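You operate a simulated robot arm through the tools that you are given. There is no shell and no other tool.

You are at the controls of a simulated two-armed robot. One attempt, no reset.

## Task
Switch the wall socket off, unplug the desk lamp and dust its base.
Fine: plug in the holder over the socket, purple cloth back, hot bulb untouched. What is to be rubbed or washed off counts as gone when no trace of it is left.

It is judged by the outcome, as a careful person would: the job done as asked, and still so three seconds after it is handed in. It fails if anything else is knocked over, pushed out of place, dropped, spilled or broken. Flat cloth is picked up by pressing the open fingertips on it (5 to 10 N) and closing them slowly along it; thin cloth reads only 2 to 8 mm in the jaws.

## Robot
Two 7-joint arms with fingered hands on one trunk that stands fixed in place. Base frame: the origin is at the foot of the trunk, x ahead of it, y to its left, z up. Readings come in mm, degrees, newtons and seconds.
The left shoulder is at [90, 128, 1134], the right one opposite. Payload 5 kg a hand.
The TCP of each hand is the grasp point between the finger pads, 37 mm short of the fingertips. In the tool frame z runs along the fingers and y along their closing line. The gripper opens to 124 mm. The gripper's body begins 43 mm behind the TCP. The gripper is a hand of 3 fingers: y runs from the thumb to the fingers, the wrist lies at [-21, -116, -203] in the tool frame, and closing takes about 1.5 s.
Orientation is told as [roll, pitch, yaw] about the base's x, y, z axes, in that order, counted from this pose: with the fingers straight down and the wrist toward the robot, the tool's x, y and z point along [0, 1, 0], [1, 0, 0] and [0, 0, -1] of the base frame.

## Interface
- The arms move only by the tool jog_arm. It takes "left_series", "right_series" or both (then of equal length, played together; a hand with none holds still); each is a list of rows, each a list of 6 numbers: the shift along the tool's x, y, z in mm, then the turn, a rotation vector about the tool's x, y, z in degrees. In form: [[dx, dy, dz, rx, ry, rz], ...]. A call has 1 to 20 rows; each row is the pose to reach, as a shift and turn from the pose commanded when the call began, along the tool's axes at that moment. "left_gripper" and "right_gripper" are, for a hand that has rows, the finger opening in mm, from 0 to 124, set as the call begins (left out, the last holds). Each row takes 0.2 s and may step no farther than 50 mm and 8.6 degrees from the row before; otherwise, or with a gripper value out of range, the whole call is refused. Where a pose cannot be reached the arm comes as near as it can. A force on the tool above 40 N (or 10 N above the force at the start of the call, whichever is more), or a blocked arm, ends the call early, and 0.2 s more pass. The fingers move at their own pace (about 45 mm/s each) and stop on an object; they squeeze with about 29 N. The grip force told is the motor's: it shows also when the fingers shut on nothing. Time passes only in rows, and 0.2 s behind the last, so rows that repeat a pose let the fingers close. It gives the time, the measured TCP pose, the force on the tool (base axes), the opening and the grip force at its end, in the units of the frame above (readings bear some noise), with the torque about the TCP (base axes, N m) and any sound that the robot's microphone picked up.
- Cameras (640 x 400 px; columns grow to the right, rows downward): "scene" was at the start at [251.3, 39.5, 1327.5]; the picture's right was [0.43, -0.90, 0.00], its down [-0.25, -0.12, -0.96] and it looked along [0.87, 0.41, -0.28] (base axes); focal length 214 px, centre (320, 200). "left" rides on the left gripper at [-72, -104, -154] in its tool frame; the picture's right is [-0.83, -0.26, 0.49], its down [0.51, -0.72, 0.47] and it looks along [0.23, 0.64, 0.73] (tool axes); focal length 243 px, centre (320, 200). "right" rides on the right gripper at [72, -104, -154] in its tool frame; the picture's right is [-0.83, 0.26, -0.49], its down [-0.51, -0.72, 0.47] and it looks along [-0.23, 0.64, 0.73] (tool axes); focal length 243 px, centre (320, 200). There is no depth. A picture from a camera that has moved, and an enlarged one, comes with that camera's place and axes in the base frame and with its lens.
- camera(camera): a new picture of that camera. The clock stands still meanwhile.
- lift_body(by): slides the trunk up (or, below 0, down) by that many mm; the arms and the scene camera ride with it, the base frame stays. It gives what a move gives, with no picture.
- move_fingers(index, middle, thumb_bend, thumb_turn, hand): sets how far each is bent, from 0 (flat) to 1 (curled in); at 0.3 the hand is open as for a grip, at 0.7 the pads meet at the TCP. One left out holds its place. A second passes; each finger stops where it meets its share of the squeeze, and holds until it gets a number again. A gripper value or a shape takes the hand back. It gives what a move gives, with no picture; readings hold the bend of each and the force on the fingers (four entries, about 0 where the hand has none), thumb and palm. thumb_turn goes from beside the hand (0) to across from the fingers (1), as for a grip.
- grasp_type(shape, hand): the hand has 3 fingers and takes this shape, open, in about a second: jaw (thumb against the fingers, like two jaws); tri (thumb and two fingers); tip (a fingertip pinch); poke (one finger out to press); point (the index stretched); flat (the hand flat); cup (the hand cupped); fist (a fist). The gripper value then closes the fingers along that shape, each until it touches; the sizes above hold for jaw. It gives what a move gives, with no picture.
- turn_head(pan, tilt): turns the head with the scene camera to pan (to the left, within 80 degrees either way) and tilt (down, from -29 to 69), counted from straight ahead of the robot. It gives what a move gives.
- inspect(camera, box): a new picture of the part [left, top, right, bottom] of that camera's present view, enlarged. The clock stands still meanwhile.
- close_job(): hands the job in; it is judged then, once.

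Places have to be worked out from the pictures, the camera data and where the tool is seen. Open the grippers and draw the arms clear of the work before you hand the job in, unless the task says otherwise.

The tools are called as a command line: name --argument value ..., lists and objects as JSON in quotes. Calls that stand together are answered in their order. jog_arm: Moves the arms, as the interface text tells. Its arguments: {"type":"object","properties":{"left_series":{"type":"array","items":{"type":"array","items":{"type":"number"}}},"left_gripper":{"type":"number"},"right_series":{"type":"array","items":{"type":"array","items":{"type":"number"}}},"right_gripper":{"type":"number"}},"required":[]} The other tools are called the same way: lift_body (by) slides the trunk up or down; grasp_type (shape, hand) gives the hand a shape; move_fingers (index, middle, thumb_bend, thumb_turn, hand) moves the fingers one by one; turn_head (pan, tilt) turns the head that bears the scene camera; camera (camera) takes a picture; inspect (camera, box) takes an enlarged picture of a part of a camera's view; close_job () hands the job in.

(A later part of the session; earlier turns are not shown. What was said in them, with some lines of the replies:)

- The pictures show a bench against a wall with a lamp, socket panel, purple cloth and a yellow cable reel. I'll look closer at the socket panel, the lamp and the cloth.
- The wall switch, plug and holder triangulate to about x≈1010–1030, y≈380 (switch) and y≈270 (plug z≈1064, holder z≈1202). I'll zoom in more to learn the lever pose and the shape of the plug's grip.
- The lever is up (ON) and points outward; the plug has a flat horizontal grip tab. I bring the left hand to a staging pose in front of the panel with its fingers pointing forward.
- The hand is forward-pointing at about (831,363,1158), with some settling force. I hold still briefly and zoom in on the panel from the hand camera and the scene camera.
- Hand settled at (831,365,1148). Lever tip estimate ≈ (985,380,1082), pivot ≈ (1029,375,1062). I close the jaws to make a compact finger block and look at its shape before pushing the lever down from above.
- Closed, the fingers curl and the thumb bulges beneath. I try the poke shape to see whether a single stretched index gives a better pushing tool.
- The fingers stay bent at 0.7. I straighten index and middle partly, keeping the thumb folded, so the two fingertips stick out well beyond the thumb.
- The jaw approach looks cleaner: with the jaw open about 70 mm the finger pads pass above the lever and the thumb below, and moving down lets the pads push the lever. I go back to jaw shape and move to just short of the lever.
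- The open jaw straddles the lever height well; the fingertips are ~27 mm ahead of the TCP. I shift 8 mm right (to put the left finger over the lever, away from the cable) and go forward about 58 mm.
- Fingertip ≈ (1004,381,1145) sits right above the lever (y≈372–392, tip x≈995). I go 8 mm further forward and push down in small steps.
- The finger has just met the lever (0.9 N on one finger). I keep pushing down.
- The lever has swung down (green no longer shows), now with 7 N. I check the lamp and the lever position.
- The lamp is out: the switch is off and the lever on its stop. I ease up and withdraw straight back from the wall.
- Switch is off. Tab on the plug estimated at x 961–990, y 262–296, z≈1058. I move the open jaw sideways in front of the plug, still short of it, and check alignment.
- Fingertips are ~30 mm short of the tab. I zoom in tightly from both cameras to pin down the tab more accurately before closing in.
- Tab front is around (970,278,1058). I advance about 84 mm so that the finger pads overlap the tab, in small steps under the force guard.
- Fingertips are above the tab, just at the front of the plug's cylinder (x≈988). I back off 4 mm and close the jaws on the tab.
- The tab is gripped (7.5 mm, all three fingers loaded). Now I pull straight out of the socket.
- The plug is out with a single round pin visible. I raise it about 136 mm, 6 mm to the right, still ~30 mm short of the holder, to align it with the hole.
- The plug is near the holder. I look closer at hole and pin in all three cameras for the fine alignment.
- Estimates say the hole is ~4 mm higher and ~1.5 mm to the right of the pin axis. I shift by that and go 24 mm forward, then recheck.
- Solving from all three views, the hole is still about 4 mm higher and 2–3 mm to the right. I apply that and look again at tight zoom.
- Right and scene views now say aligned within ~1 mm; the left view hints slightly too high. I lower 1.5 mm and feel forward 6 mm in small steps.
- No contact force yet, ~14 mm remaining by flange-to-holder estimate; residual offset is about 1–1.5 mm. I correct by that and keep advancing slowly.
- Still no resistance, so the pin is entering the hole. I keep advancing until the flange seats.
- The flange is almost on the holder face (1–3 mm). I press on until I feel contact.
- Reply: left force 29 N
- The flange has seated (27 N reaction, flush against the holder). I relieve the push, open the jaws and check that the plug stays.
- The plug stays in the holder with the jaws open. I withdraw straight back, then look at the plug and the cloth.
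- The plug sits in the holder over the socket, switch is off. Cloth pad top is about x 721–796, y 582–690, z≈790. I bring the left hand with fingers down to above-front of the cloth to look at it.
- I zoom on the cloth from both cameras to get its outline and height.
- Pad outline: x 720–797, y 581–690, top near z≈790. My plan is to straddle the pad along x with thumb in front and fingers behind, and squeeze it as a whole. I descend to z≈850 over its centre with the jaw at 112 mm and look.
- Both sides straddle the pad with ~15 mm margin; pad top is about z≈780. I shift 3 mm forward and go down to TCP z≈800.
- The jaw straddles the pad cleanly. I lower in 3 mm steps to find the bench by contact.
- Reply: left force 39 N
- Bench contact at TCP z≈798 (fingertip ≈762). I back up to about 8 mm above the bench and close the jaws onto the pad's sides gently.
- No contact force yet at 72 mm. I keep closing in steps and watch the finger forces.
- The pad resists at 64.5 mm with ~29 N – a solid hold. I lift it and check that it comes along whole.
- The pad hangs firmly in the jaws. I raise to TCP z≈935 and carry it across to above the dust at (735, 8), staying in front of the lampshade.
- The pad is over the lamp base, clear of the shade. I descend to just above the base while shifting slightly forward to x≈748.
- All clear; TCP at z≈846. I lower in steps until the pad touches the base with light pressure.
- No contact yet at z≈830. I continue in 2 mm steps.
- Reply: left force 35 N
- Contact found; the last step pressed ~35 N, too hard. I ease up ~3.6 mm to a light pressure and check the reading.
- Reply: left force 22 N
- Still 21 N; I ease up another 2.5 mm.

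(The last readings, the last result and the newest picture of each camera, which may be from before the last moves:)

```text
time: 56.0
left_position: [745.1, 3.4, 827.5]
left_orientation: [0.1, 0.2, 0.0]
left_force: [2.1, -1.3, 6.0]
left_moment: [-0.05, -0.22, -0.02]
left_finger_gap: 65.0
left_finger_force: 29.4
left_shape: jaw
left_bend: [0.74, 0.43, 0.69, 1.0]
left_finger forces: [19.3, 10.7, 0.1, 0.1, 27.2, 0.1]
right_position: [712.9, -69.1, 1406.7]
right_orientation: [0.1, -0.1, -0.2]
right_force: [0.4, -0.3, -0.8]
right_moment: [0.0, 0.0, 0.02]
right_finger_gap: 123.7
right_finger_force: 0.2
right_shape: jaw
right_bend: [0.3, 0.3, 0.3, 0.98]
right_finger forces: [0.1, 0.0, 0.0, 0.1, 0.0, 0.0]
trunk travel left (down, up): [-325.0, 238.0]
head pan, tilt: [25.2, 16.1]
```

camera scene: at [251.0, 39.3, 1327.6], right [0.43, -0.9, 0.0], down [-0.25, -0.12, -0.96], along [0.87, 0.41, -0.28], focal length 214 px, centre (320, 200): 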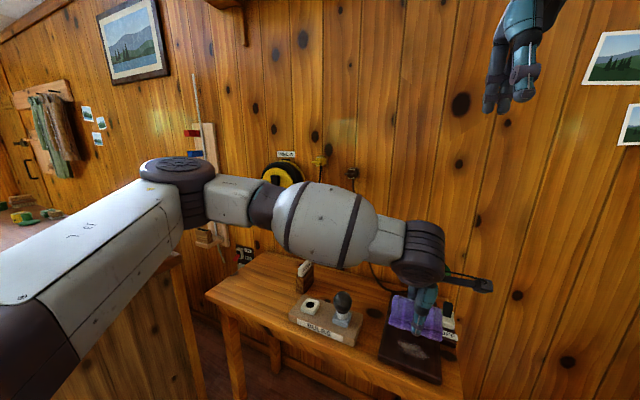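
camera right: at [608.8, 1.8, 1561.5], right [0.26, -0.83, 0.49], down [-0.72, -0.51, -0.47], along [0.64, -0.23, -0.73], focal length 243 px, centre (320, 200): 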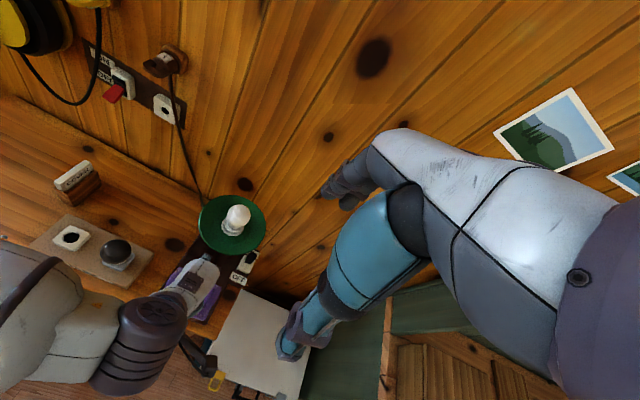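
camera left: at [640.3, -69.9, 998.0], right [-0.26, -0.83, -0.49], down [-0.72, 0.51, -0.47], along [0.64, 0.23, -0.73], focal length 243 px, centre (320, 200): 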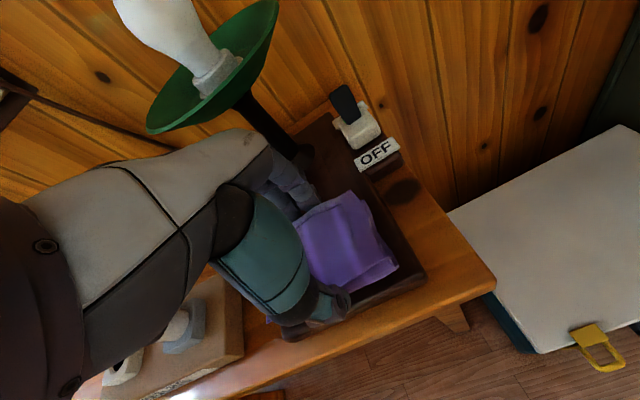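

A light 6 N now. I rub with short back-and-forth strokes, watching the lateral force.

jog_arm --left_series '[[5, 0, 0, 0, 0, 0], [10, 0, 0, 0, 0, 0], [15, 0, 0, 0, 0, 0], [7, 2, 0, 0, 0, 0], [0, 4, 0, 0, 0, 0], [-8, 6, 0, 0, 0, 0], [-15, 6, 0, 0, 0, 0], [-7, 3, 0, 0, 0, 0], [0, 0, 0, 0, 0, 0], [0, 0, 0, 0, 0, 0]]'

inspect --camera "scene" --box '[360, 230, 480, 390]'

inspect --camera "right" --box '[130, 180, 290, 340]'

```text
time: 58.2
left_position: [746.8, 2.5, 828.3]
left_orientation: [0.0, -0.1, -0.1]
left_force: [-0.5, -0.3, -0.6]
left_moment: [-0.02, 0.02, -0.01]
left_finger_gap: 65.0
left_finger_force: 29.5
left_shape: jaw
left_bend: [0.74, 0.44, 0.69, 1.0]
left_finger forces: [18.1, 10.1, 0.0, 0.1, 28.7, 0.0]
left hand out of reach, approached as far as the arm can: row 6, 7, 8
right_position: [713.2, -69.7, 1407.3]
right_orientation: [0.0, 0.0, -0.1]
right_force: [0.1, -0.2, 0.4]
right_moment: [-0.01, 0.02, 0.0]
right_finger_gap: 123.8
right_finger_force: 0.0
right_shape: jaw
right_bend: [0.3, 0.3, 0.3, 0.98]
right_finger forces: [0.0, 0.0, 0.0, 0.1, 0.0, 0.0]
trunk travel left (down, up): [-325.0, 238.0]
head pan, tilt: [25.2, 16.1]
```

```text
2.50 times, centred on (420, 310) of scene
camera zoom: at [251.6, 39.7, 1327.5], right [0.43, -0.9, 0.0], down [-0.25, -0.12, -0.96], along [0.87, 0.41, -0.28], focal length 536 px, centre (70, -75)
```

zoom: 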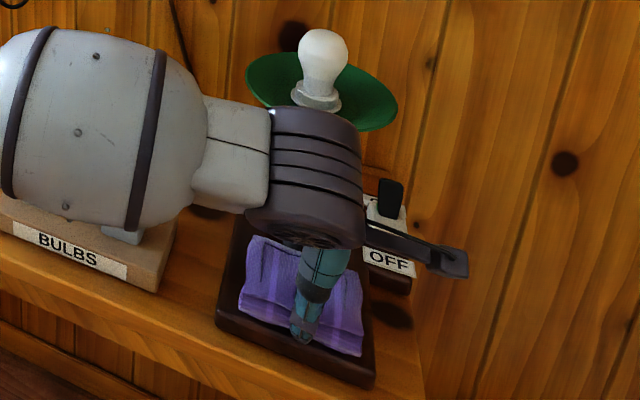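

```text
2.50 times, centred on (210, 260) of right
camera zoom: at [609.6, 2.2, 1561.2], right [0.26, -0.83, 0.49], down [-0.72, -0.51, -0.47], along [0.64, -0.23, -0.73], focal length 606 px, centre (595, 50)
```

zoom: 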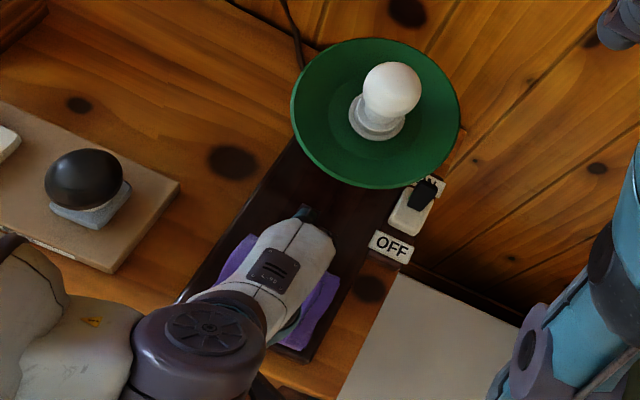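

Lateral force was small and nothing moved; rows toward −y hit the arm's reach limit, and the pressure has relaxed to ~0. I press back down slightly.

jog_arm --left_series '[[0, 0, 1, 0, 0, 0], [0, 0, 2, 0, 0, 0], [0, 0, 2, 0, 0, 0]]'

```text
time: 59.0
left_position: [747.5, 0.6, 829.0]
left_orientation: [0.0, -0.1, -0.1]
left_force: [1.2, -0.5, 9.7]
left_moment: [0.01, -0.05, 0.03]
left_finger_gap: 64.9
left_finger_force: 29.0
left_shape: jaw
left_bend: [0.74, 0.44, 0.69, 1.0]
left_finger forces: [19.0, 10.9, 0.0, 0.0, 28.2, 0.0]
right_position: [712.0, -70.0, 1407.4]
right_orientation: [0.0, 0.0, -0.1]
right_force: [0.5, 0.7, -0.3]
right_moment: [-0.02, 0.06, 0.0]
right_finger_gap: 123.7
right_finger_force: 0.0
right_shape: jaw
right_bend: [0.3, 0.3, 0.3, 0.98]
right_finger forces: [0.1, 0.0, 0.0, 0.0, 0.0, 0.1]
trunk travel left (down, up): [-325.0, 238.0]
head pan, tilt: [25.2, 16.1]
```

Now 9.7 N. I rub again within reach: y from 0 to +18 mm, x ±8 mm, several strokes.

jog_arm --left_series '[[6, 0, 0, 0, 0, 0], [12, 0, 0, 0, 0, 0], [18, 0, 0, 0, 0, 0], [12, 4, 0, 0, 0, 0], [6, 6, 0, 0, 0, 0], [0, 6, 0, 0, 0, 0], [6, 6, 0, 0, 0, 0], [12, 2, 0, 0, 0, 0], [16, -4, 0, 0, 0, 0], [10, -8, 0, 0, 0, 0], [4, -8, 0, 0, 0, 0], [0, -4, 0, 0, 0, 0], [6, 0, 0, 0, 0, 0], [12, 4, 0, 0, 0, 0], [6, 2, 0, 0, 0, 0], [0, 0, 0, 0, 0, 0], [0, 0, 0, 0, 0, 0]]'

```text
time: 62.6
left_position: [746.1, 4.9, 827.7]
left_orientation: [0.0, 0.0, 0.0]
left_force: [2.2, 3.9, 6.8]
left_moment: [0.1, -0.06, 0.04]
left_finger_gap: 64.6
left_finger_force: 28.5
left_shape: jaw
left_bend: [0.74, 0.44, 0.69, 1.0]
left_finger forces: [19.7, 11.3, 0.0, 0.0, 28.9, 0.0]
right_position: [713.0, -69.3, 1408.6]
right_orientation: [0.0, 0.0, -0.1]
right_force: [0.3, -0.3, -0.9]
right_moment: [0.03, -0.02, 0.0]
right_finger_gap: 123.7
right_finger_force: 0.1
right_shape: jaw
right_bend: [0.3, 0.3, 0.3, 0.98]
right_finger forces: [0.1, 0.0, 0.0, 0.1, 0.0, 0.0]
trunk travel left (down, up): [-325.0, 238.0]
head pan, tilt: [25.2, 16.1]
```

Pressure held at ~7 N through the strokes. I lift the pad and move it aside to inspect the base.

jog_arm --left_series '[[0, 0, -10, 0, 0, 0], [0, -4, -30, 0, 0, 0], [0, -10, -60, 0, 0, 0], [0, -14, -90, 0, 0, 0], [0, -14, -115, 0, 0, 0], [40, -14, -115, 0, 0, 0], [80, -14, -115, 0, 0, 0], [120, -14, -115, 0, 0, 0], [160, -14, -115, 0, 0, 0], [160, -14, -115, 0, 0, 0]]'

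inspect --camera "scene" --box '[360, 230, 480, 390]'

inspect --camera "right" --box '[130, 180, 290, 340]'

camera --camera "scene"

```text
time: 64.8
left_position: [735.8, 162.3, 945.3]
left_orientation: [0.0, 0.0, 0.1]
left_force: [0.5, 1.1, -0.9]
left_moment: [0.03, 0.02, 0.04]
left_finger_gap: 64.6
left_finger_force: 29.0
left_shape: jaw
left_bend: [0.74, 0.44, 0.69, 1.0]
left_finger forces: [18.6, 10.0, 0.0, 0.0, 28.8, 0.1]
right_position: [713.3, -71.0, 1406.1]
right_orientation: [0.1, 0.1, -0.1]
right_force: [1.3, -1.1, -0.1]
right_moment: [0.04, -0.01, -0.02]
right_finger_gap: 123.8
right_finger_force: 0.0
right_shape: jaw
right_bend: [0.3, 0.3, 0.3, 0.98]
right_finger forces: [0.0, 0.0, 0.1, 0.0, 0.0, 0.0]
trunk travel left (down, up): [-325.0, 238.0]
head pan, tilt: [25.2, 16.1]
```

```text
2.50 times, centred on (420, 310) of scene
camera zoom: at [252.1, 38.6, 1327.4], right [0.43, -0.9, 0.0], down [-0.25, -0.12, -0.96], along [0.87, 0.41, -0.28], focal length 536 px, centre (70, -75)
```

zoom: 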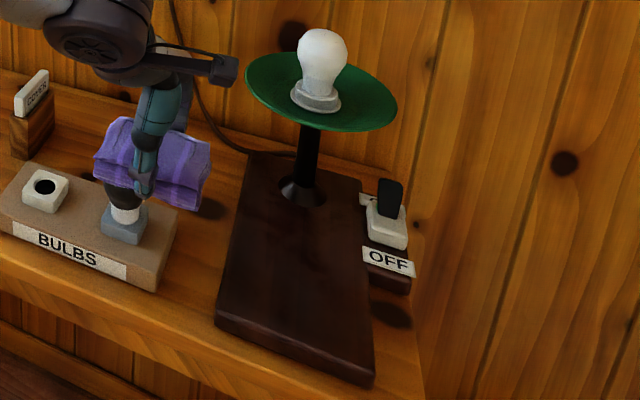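

```text
2.50 times, centred on (210, 260) of right
camera zoom: at [610.2, 0.8, 1560.9], right [0.26, -0.83, 0.49], down [-0.72, -0.51, -0.47], along [0.64, -0.23, -0.73], focal length 606 px, centre (595, 50)
```

zoom: 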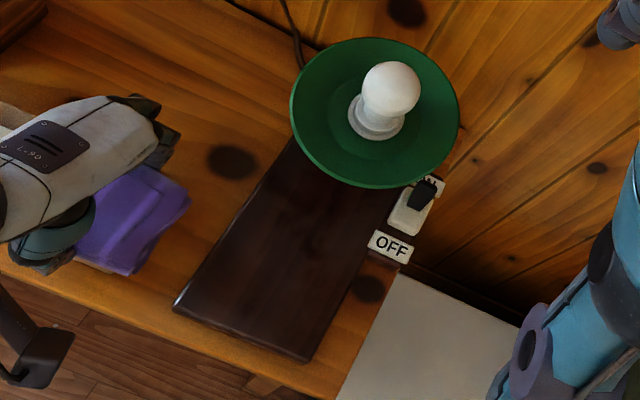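

```text
taken
camera scene: at [252.1, 38.6, 1327.4], right [0.43, -0.9, 0.0], down [-0.25, -0.12, -0.96], along [0.87, 0.41, -0.28], focal length 214 px, centre (320, 200)
```

scene: 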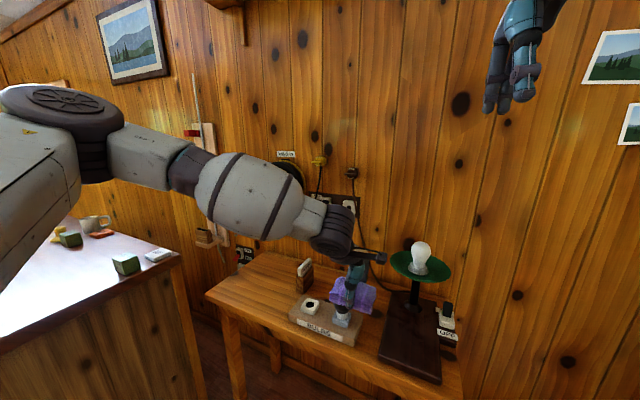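

The dust looks gone; I zoom in close to check for any trace.

inspect --camera "scene" --box '[375, 310, 445, 388]'

inspect --camera "right" --box '[150, 230, 240, 330]'

camera --camera "left"

```text
5.13 times, centred on (410, 349) of scene
camera zoom: at [252.1, 38.6, 1327.4], right [0.43, -0.9, 0.0], down [-0.25, -0.12, -0.96], along [0.87, 0.41, -0.28], focal length 1100 px, centre (-142, -564)
```

zoom: 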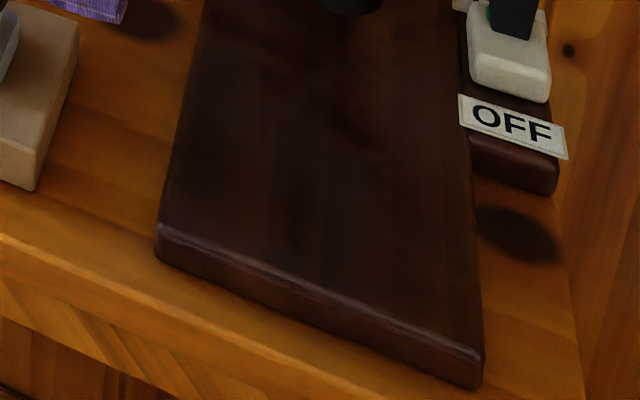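

```text
4.00 times, centred on (195, 280) of right
camera zoom: at [610.2, 0.8, 1560.9], right [0.26, -0.83, 0.49], down [-0.72, -0.51, -0.47], along [0.64, -0.23, -0.73], focal length 970 px, centre (820, -120)
```

zoom: 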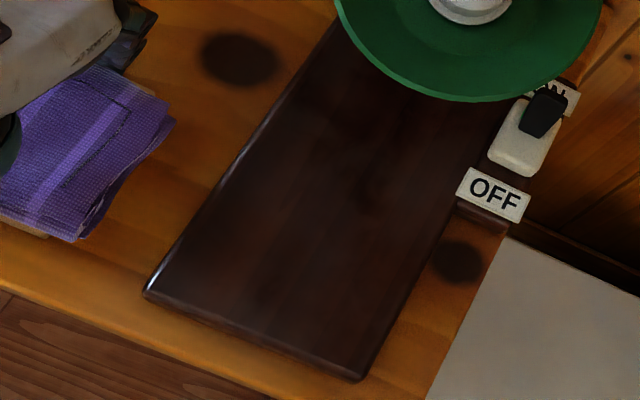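

```text
taken
camera left: at [630.0, 89.5, 1098.1], right [-0.26, -0.83, -0.49], down [-0.72, 0.51, -0.47], along [0.64, 0.23, -0.73], focal length 243 px, centre (320, 200)
```

left: 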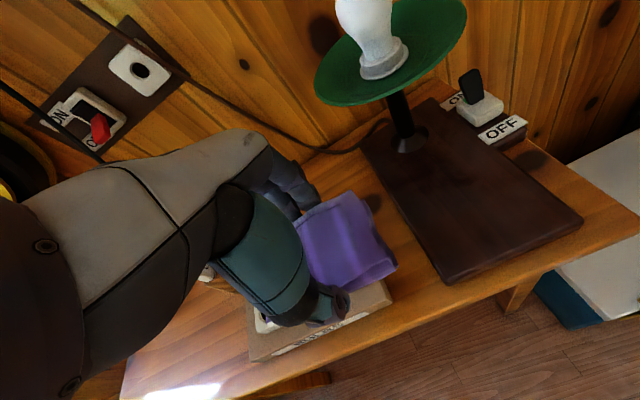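

No dust is visible from two cameras; I take one more close look with the hand camera, which now sees the base well.

inspect --camera "left" --box '[370, 110, 590, 290]'

inspect --camera "scene" --box '[385, 325, 435, 375]'

```text
2.22 times, centred on (480, 200) of left
camera zoom: at [630.0, 89.5, 1098.1], right [-0.26, -0.83, -0.49], down [-0.72, 0.51, -0.47], along [0.64, 0.23, -0.73], focal length 539 px, centre (-36, 200)
```

zoom: 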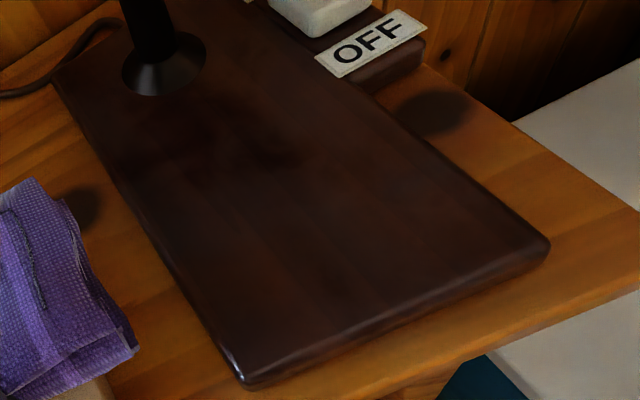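

```text
8.00 times, centred on (410, 350) of scene
camera zoom: at [252.1, 38.6, 1327.4], right [0.43, -0.9, 0.0], down [-0.25, -0.12, -0.96], along [0.87, 0.41, -0.28], focal length 1716 px, centre (-400, -1000)
```

zoom: 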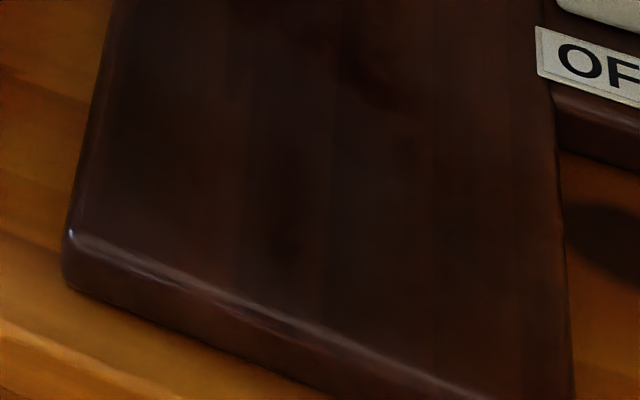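

The base is clean. I carry the pad back over its original spot (TCP 760, 637) at the same safe height.

jog_arm --left_series '[[25, 0, 0, 0, 0, 0], [65, 0, 0, 0, 0, 0], [105, 0, 0, 0, 0, 0], [145, 0, 0, 0, 0, 0], [185, 0, 0, 0, 0, 0], [225, 2, 0, 0, 0, 0], [265, 5, 0, 0, 0, 0], [305, 8, 0, 0, 0, 0], [345, 12, 0, 0, 0, 0], [385, 16, 0, 0, 0, 0], [425, 20, 0, 0, 0, 0], [455, 24, 0, 0, 0, 0], [475, 24, 10, 0, 0, 0], [475, 24, 30, 0, 0, 0], [475, 24, 50, 0, 0, 0], [475, 24, 60, 0, 0, 0], [475, 24, 60, 0, 0, 0]]'

inspect --camera "scene" --box '[190, 220, 290, 305]'

inspect --camera "left" --box '[240, 140, 460, 380]'

```text
time: 68.4
left_position: [757.2, 639.2, 882.2]
left_orientation: [0.0, 0.0, -0.1]
left_force: [-0.3, -0.1, -0.7]
left_moment: [-0.01, -0.01, -0.01]
left_finger_gap: 64.3
left_finger_force: 29.3
left_shape: jaw
left_bend: [0.74, 0.44, 0.69, 1.0]
left_finger forces: [18.2, 9.7, 0.0, 0.0, 28.0, 0.0]
right_position: [712.2, -70.6, 1406.5]
right_orientation: [0.1, -0.1, -0.1]
right_force: [0.1, 0.4, 0.1]
right_moment: [-0.05, 0.0, 0.01]
right_finger_gap: 123.9
right_finger_force: 0.1
right_shape: jaw
right_bend: [0.3, 0.3, 0.3, 0.98]
right_finger forces: [0.0, 0.0, 0.0, 0.0, 0.0, 0.0]
trunk travel left (down, up): [-325.0, 238.0]
head pan, tilt: [25.2, 16.1]
```

```text
4.71 times, centred on (240, 262) of scene
camera zoom: at [251.3, 39.4, 1327.6], right [0.43, -0.9, 0.0], down [-0.25, -0.12, -0.96], along [0.87, 0.41, -0.28], focal length 1009 px, centre (696, -94)
```

zoom: 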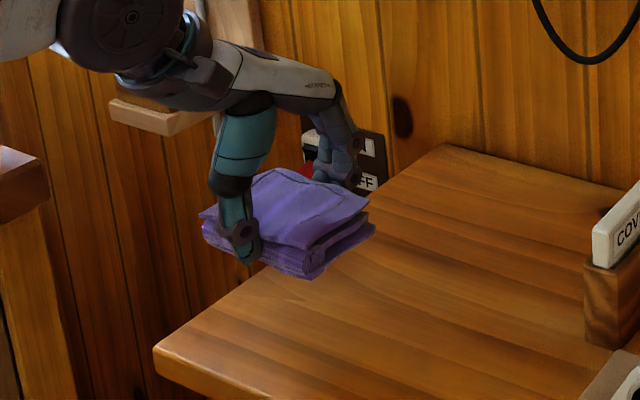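

```text
1.67 times, centred on (350, 260) of left
camera zoom: at [652.4, 566.6, 1035.4], right [-0.26, -0.83, -0.49], down [-0.72, 0.51, -0.47], along [0.64, 0.23, -0.73], focal length 404 px, centre (270, 100)
```

zoom: 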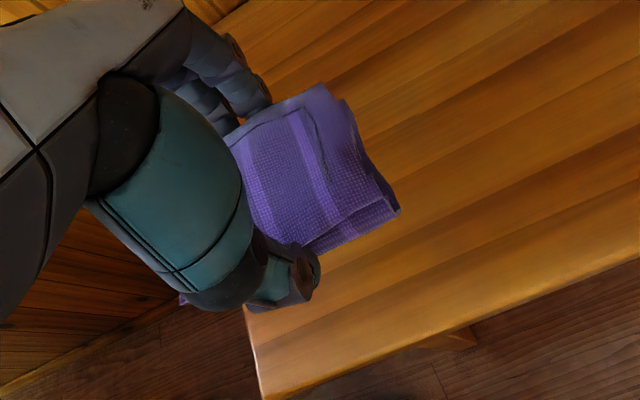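

I'm ~2.5 mm off from the pick-up pose; I correct that and lower towards the bench.

jog_arm --left_series '[[-3, 2.5, 15, 0, 0, 0], [-3, 2.5, 35, 0, 0, 0], [-3, 2.5, 55, 0, 0, 0], [-3, 2.5, 68, 0, 0, 0], [-3, 2.5, 68, 0, 0, 0]]'

jog_arm --left_series '[[0, 0, 2, 0, 0, 0], [0, 0, 4, 0, 0, 0], [0, 0, 5, 0, 0, 0], [0, 0, 5, 0, 0, 0]]'

```text
time: 69.6
left_position: [759.1, 634.9, 813.0]
left_orientation: [0.1, 0.0, 0.1]
left_force: [0.2, 0.0, -0.4]
left_moment: [-0.02, -0.01, 0.0]
left_finger_gap: 64.5
left_finger_force: 28.7
left_shape: jaw
left_bend: [0.74, 0.44, 0.69, 1.0]
left_finger forces: [18.2, 9.8, 0.0, 0.1, 27.8, 0.1]
right_position: [713.0, -69.2, 1408.0]
right_orientation: [0.1, 0.0, -0.1]
right_force: [0.4, -0.2, -0.4]
right_moment: [-0.07, -0.01, -0.01]
right_finger_gap: 123.9
right_finger_force: 0.1
right_shape: jaw
right_bend: [0.3, 0.3, 0.3, 0.98]
right_finger forces: [0.0, 0.0, 0.0, 0.1, 0.1, 0.1]
trunk travel left (down, up): [-325.0, 238.0]
head pan, tilt: [25.2, 16.1]
```

```text
time: 70.6
left_position: [759.7, 635.7, 808.6]
left_orientation: [0.0, 0.1, 0.1]
left_force: [-0.4, 0.1, 0.3]
left_moment: [-0.01, -0.01, -0.02]
left_finger_gap: 64.3
left_finger_force: 28.8
left_shape: jaw
left_bend: [0.74, 0.44, 0.69, 1.0]
left_finger forces: [18.1, 9.7, 0.0, 0.1, 28.0, 0.0]
right_position: [712.1, -69.9, 1407.8]
right_orientation: [0.0, 0.0, -0.1]
right_force: [0.4, -0.7, 0.3]
right_moment: [-0.03, 0.01, 0.01]
right_finger_gap: 123.8
right_finger_force: 0.0
right_shape: jaw
right_bend: [0.3, 0.3, 0.3, 0.98]
right_finger forces: [0.0, 0.0, 0.1, 0.0, 0.0, 0.1]
trunk travel left (down, up): [-325.0, 238.0]
head pan, tilt: [25.2, 16.1]
```

No contact yet at z≈808; a few millimetres more in fine steps.

jog_arm --left_series '[[0, 0, 1.5, 0, 0, 0], [0, 0, 3, 0, 0, 0], [0, 0, 3, 0, 0, 0]]'

jog_arm --left_series '[[0, 0, 1, 0, 0, 0], [0, 0, 2, 0, 0, 0], [0, 0, 2, 0, 0, 0]]'

```text
time: 71.4
left_position: [758.5, 635.5, 805.7]
left_orientation: [0.1, 0.0, 0.0]
left_force: [-0.8, -0.1, -1.2]
left_moment: [0.0, -0.01, -0.02]
left_finger_gap: 64.4
left_finger_force: 28.8
left_shape: jaw
left_bend: [0.74, 0.44, 0.69, 1.0]
left_finger forces: [18.2, 9.7, 0.0, 0.0, 27.9, 0.0]
right_position: [711.7, -70.1, 1406.5]
right_orientation: [-0.1, 0.0, -0.1]
right_force: [-0.4, 1.2, 0.2]
right_moment: [-0.02, -0.02, 0.0]
right_finger_gap: 123.8
right_finger_force: 0.0
right_shape: jaw
right_bend: [0.3, 0.3, 0.3, 0.98]
right_finger forces: [0.0, 0.0, 0.1, 0.0, 0.0, 0.0]
trunk travel left (down, up): [-325.0, 238.0]
head pan, tilt: [25.2, 16.1]
```

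```text
time: 72.2
left_position: [760.3, 636.0, 804.6]
left_orientation: [-0.1, 0.1, -0.1]
left_force: [-0.1, 0.1, 0.1]
left_moment: [0.01, 0.0, -0.01]
left_finger_gap: 64.7
left_finger_force: 28.7
left_shape: jaw
left_bend: [0.74, 0.44, 0.69, 1.0]
left_finger forces: [18.2, 9.7, 0.1, 0.1, 28.1, 0.1]
right_position: [712.4, -70.8, 1407.3]
right_orientation: [0.0, 0.1, -0.1]
right_force: [-0.2, -0.1, 0.0]
right_moment: [-0.01, -0.04, -0.04]
right_finger_gap: 123.5
right_finger_force: 0.0
right_shape: jaw
right_bend: [0.3, 0.3, 0.3, 0.98]
right_finger forces: [0.1, 0.0, 0.0, 0.0, 0.1, 0.0]
trunk travel left (down, up): [-325.0, 238.0]
head pan, tilt: [25.2, 16.1]
```

Still free (the pad slid up slightly in the grip while rubbing). I continue down by 1 mm steps until it touches.

jog_arm --left_series '[[0, 0, 1, 0, 0, 0], [0, 0, 2, 0, 0, 0], [0, 0, 2, 0, 0, 0]]'

jog_arm --left_series '[[0, 0, 0.8, 0, 0, 0], [0, 0, 1.5, 0, 0, 0], [0, 0, 1.5, 0, 0, 0]]'

inspect --camera "scene" --box '[200, 240, 280, 305]'

```text
time: 73.0
left_position: [760.8, 635.4, 804.0]
left_orientation: [0.0, -0.1, 0.1]
left_force: [0.8, 3.0, 7.6]
left_moment: [0.08, 0.02, 0.08]
left_finger_gap: 64.5
left_finger_force: 29.3
left_shape: jaw
left_bend: [0.74, 0.44, 0.69, 1.0]
left_finger forces: [18.6, 10.3, 0.0, 0.0, 28.1, 0.1]
right_position: [712.2, -71.4, 1408.5]
right_orientation: [-0.1, 0.1, -0.1]
right_force: [0.0, 0.8, -0.5]
right_moment: [-0.03, -0.02, 0.0]
right_finger_gap: 123.6
right_finger_force: 0.1
right_shape: jaw
right_bend: [0.3, 0.3, 0.3, 0.98]
right_finger forces: [0.0, 0.1, 0.1, 0.0, 0.0, 0.0]
trunk travel left (down, up): [-325.0, 238.0]
head pan, tilt: [25.2, 16.1]
```

```text
time: 73.8
left_position: [760.0, 635.6, 803.2]
left_orientation: [0.0, -0.3, 0.0]
left_force: [4.1, 3.5, 16.4]
left_moment: [0.09, -0.11, 0.09]
left_finger_gap: 64.6
left_finger_force: 28.9
left_shape: jaw
left_bend: [0.74, 0.44, 0.69, 1.0]
left_finger forces: [20.5, 11.7, 0.0, 0.1, 27.5, 0.1]
right_position: [711.3, -71.5, 1406.7]
right_orientation: [0.0, -0.2, -0.1]
right_force: [0.1, -1.1, -0.8]
right_moment: [0.0, 0.01, 0.02]
right_finger_gap: 123.8
right_finger_force: 0.1
right_shape: jaw
right_bend: [0.3, 0.3, 0.3, 0.98]
right_finger forces: [0.0, 0.0, 0.0, 0.1, 0.1, 0.0]
trunk travel left (down, up): [-325.0, 238.0]
head pan, tilt: [25.2, 16.1]
```

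```text
6.15 times, centred on (240, 272) of scene
camera zoom: at [249.8, 38.2, 1327.9], right [0.43, -0.9, 0.0], down [-0.25, -0.12, -0.96], along [0.87, 0.41, -0.28], focal length 1320 px, centre (812, -246)
```

zoom: 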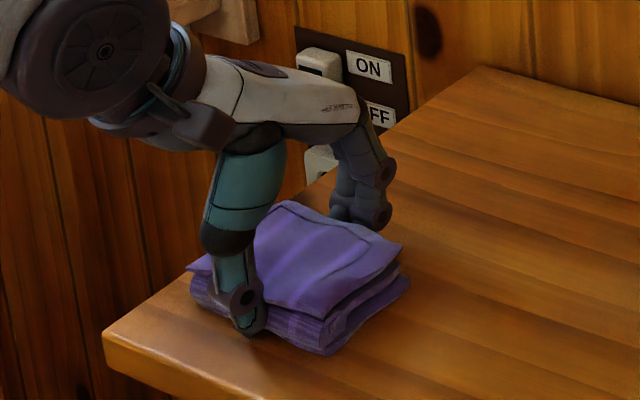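

The pad rests in its original place (16 N). I ease off 2 mm, open the jaws, then lift straight up.

jog_arm --left_series '[[0, 0, -2, 0, 0, 0], [0, 0, -2, 0, 0, 0]]'

jog_arm --left_series '[[0, 0, 0, 0, 0, 0], [0, 0, 0, 0, 0, 0], [0, 0, 0, 0, 0, 0], [0, 0, 0, 0, 0, 0], [0, 0, 0, 0, 0, 0], [0, 0, 0, 0, 0, 0]]' --left_gripper 112

inspect --camera "scene" --box '[200, 240, 280, 305]'

```text
time: 74.4
left_position: [757.1, 634.3, 804.3]
left_orientation: [0.0, 0.1, -0.1]
left_force: [6.1, 3.5, 13.3]
left_moment: [0.08, -0.29, 0.01]
left_finger_gap: 64.6
left_finger_force: 29.0
left_shape: jaw
left_bend: [0.74, 0.44, 0.69, 1.0]
left_finger forces: [20.7, 11.9, 0.0, 0.1, 26.7, 0.0]
right_position: [712.7, -72.0, 1408.1]
right_orientation: [0.1, 0.0, 0.0]
right_force: [-0.1, -0.6, 0.2]
right_moment: [-0.03, 0.0, -0.02]
right_finger_gap: 123.7
right_finger_force: 0.0
right_shape: jaw
right_bend: [0.3, 0.3, 0.3, 0.98]
right_finger forces: [0.0, 0.0, 0.1, 0.1, 0.0, 0.0]
trunk travel left (down, up): [-325.0, 238.0]
head pan, tilt: [25.2, 16.1]
```

```text
time: 75.8
left_position: [760.4, 634.9, 802.3]
left_orientation: [0.0, 0.1, 0.0]
left_force: [-0.8, 0.9, -0.1]
left_moment: [-0.05, 0.0, -0.01]
left_finger_gap: 111.8
left_finger_force: 0.0
left_shape: jaw
left_bend: [0.28, 0.32, 0.37, 0.98]
left_finger forces: [0.0, 0.0, 0.0, 0.0, 0.0, 0.0]
right_position: [712.7, -71.1, 1408.1]
right_orientation: [-0.1, 0.0, -0.1]
right_force: [-0.5, 0.2, -0.8]
right_moment: [0.01, 0.01, 0.01]
right_finger_gap: 123.6
right_finger_force: 0.0
right_shape: jaw
right_bend: [0.3, 0.3, 0.3, 0.98]
right_finger forces: [0.1, 0.1, 0.1, 0.1, 0.0, 0.1]
trunk travel left (down, up): [-325.0, 238.0]
head pan, tilt: [25.2, 16.1]
```

```text
6.15 times, centred on (240, 272) of scene
camera zoom: at [251.2, 39.4, 1327.6], right [0.43, -0.9, 0.0], down [-0.25, -0.12, -0.96], along [0.87, 0.41, -0.28], focal length 1320 px, centre (812, -246)
```

zoom: 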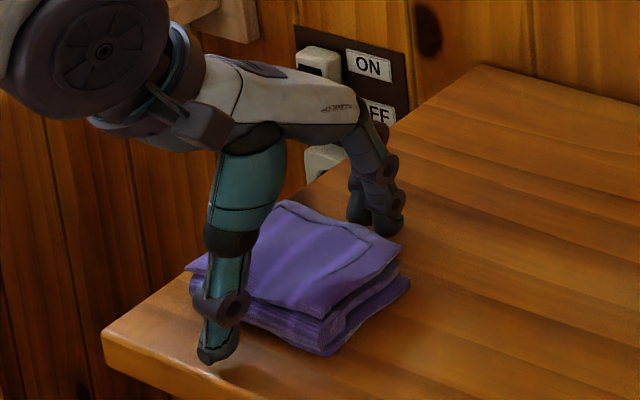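

The jaws are clear of the pad. I lift straight up to a high, clear position and back toward the starting pose.

jog_arm --left_series '[[0, 0, -20, 0, 0, 0], [0, 0, -50, 0, 0, 0], [0, 0, -90, 0, 0, 0], [0, -5, -130, 0, 0, 0], [-10, -20, -170, 0, 0, 0], [-25, -40, -210, 0, 0, 0], [-40, -60, -250, 0, 0, 0], [-55, -80, -290, 0, 0, 0], [-70, -105, -330, 0, 0, 0], [-85, -130, -370, 0, 0, 0], [-100, -160, -400, 0, 0, 0], [-115, -190, -430, 0, 0, 0], [-130, -220, -455, 0, 0, 0], [-130, -220, -455, 0, 0, 0], [-130, -220, -455, 0, 0, 0]]' --left_gripper 123

camera --camera "scene"

inspect --camera "scene" --box '[205, 255, 285, 310]'

inspect --camera "scene" --box '[250, 140, 380, 230]'

inspect --camera "scene" --box '[360, 230, 480, 390]'

camera --camera "right"

```text
time: 79.0
left_position: [535.3, 505.4, 1255.5]
left_orientation: [0.0, 0.0, 0.0]
left_force: [0.5, 0.0, 0.1]
left_moment: [-0.02, 0.03, 0.0]
left_finger_gap: 122.8
left_finger_force: 0.0
left_shape: jaw
left_bend: [0.3, 0.3, 0.3, 0.98]
left_finger forces: [0.1, 0.0, 0.0, 0.0, 0.1, 0.1]
right_position: [712.0, -70.2, 1407.7]
right_orientation: [0.0, 0.0, 0.1]
right_force: [-0.3, 0.6, -0.2]
right_moment: [0.0, 0.02, 0.03]
right_finger_gap: 123.7
right_finger_force: 0.0
right_shape: jaw
right_bend: [0.3, 0.3, 0.3, 0.98]
right_finger forces: [0.0, 0.0, 0.0, 0.0, 0.0, 0.0]
trunk travel left (down, up): [-325.0, 238.0]
head pan, tilt: [25.2, 16.1]
```

```text
taken
camera scene: at [251.2, 39.5, 1327.5], right [0.43, -0.9, 0.0], down [-0.25, -0.12, -0.96], along [0.87, 0.41, -0.28], focal length 214 px, centre (320, 200)
```

scene: 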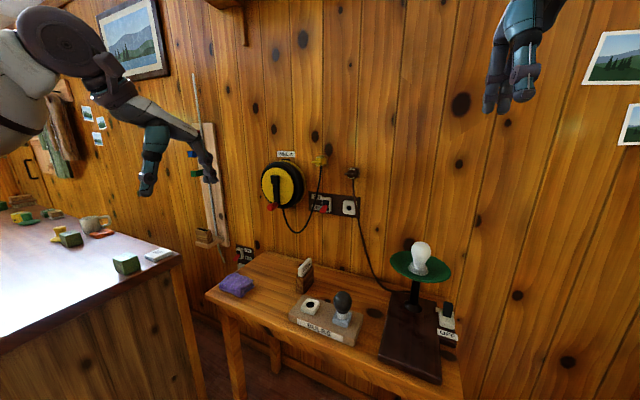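

```text
7.27 times, centred on (245, 282) of scene
camera zoom: at [251.2, 39.5, 1327.5], right [0.43, -0.9, 0.0], down [-0.25, -0.12, -0.96], along [0.87, 0.41, -0.28], focal length 1560 px, centre (866, -400)
```

zoom: 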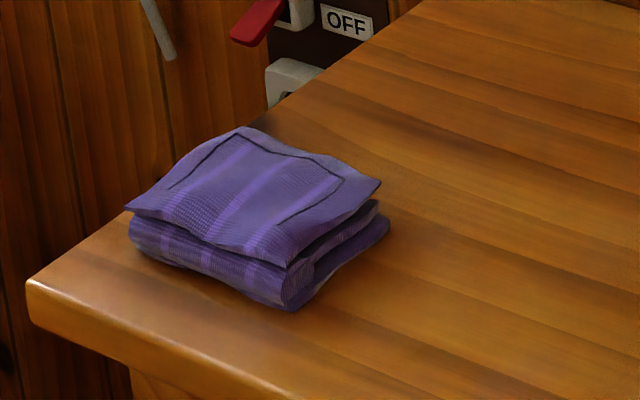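

```text
4.44 times, centred on (315, 185) of scene
camera zoom: at [251.2, 39.5, 1327.5], right [0.43, -0.9, 0.0], down [-0.25, -0.12, -0.96], along [0.87, 0.41, -0.28], focal length 953 px, centre (342, 267)
```

zoom: 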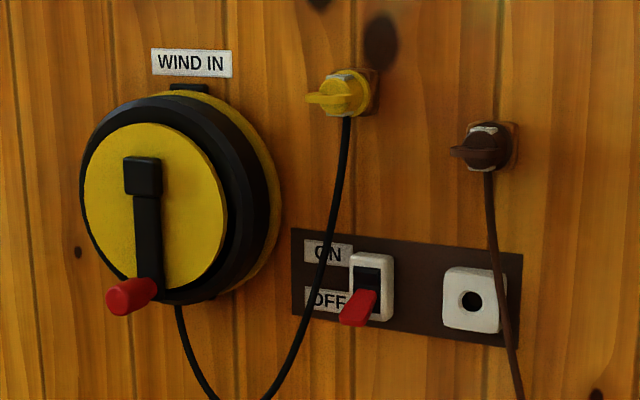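

```text
2.50 times, centred on (420, 310) of scene
camera zoom: at [251.2, 39.5, 1327.5], right [0.43, -0.9, 0.0], down [-0.25, -0.12, -0.96], along [0.87, 0.41, -0.28], focal length 536 px, centre (70, -75)
```

zoom: 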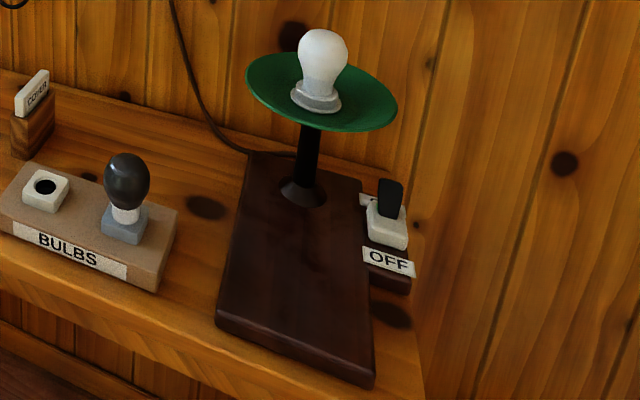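

```text
taken
camera right: at [609.2, 2.0, 1561.3], right [0.26, -0.83, 0.49], down [-0.72, -0.51, -0.47], along [0.64, -0.23, -0.73], focal length 243 px, centre (320, 200)
```

right: 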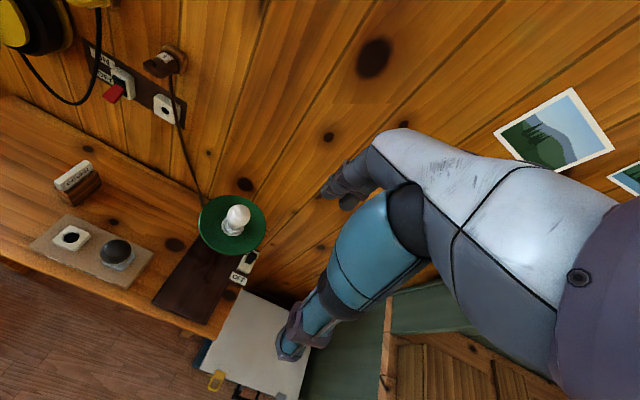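

The switch is off, and the plug sits in the holder over the socket the same way the yellow plug sits in its own. The base shows no dust, and the cloth is back on its original outline. The lamp and the other items haven't moved, both hands are open and the arms are clear, so I hand the job in.

close_job

```text
The job is handed in.
```

The wall socket is off, the lamp is unplugged with its plug in the holder over the socket, and the lamp's base is dusted. I have handed the job in.

- **Socket:** the red lever is down at OFF. The lamp went out when I pushed it.
- **Plug:** it is pushed fully home in the holder and stayed there when I let go.
- **Dusting:** I rubbed the patch with the folded purple cloth. Close-ups from the scene camera and both hand cameras show no dust left.
- **Cloth:** it is back on its original spot on the bench, still folded, to within a few millimetres.
- **Everything else:** I never touched the bulb. In the final pictures the lamp and the other things on the bench are where they started.

While finding the surfaces I pressed harder than I meant to, twice: about 39 N on the bench beside the cloth and 35 N on the lamp base. I eased off both times, and the pictures show no mark or shift.
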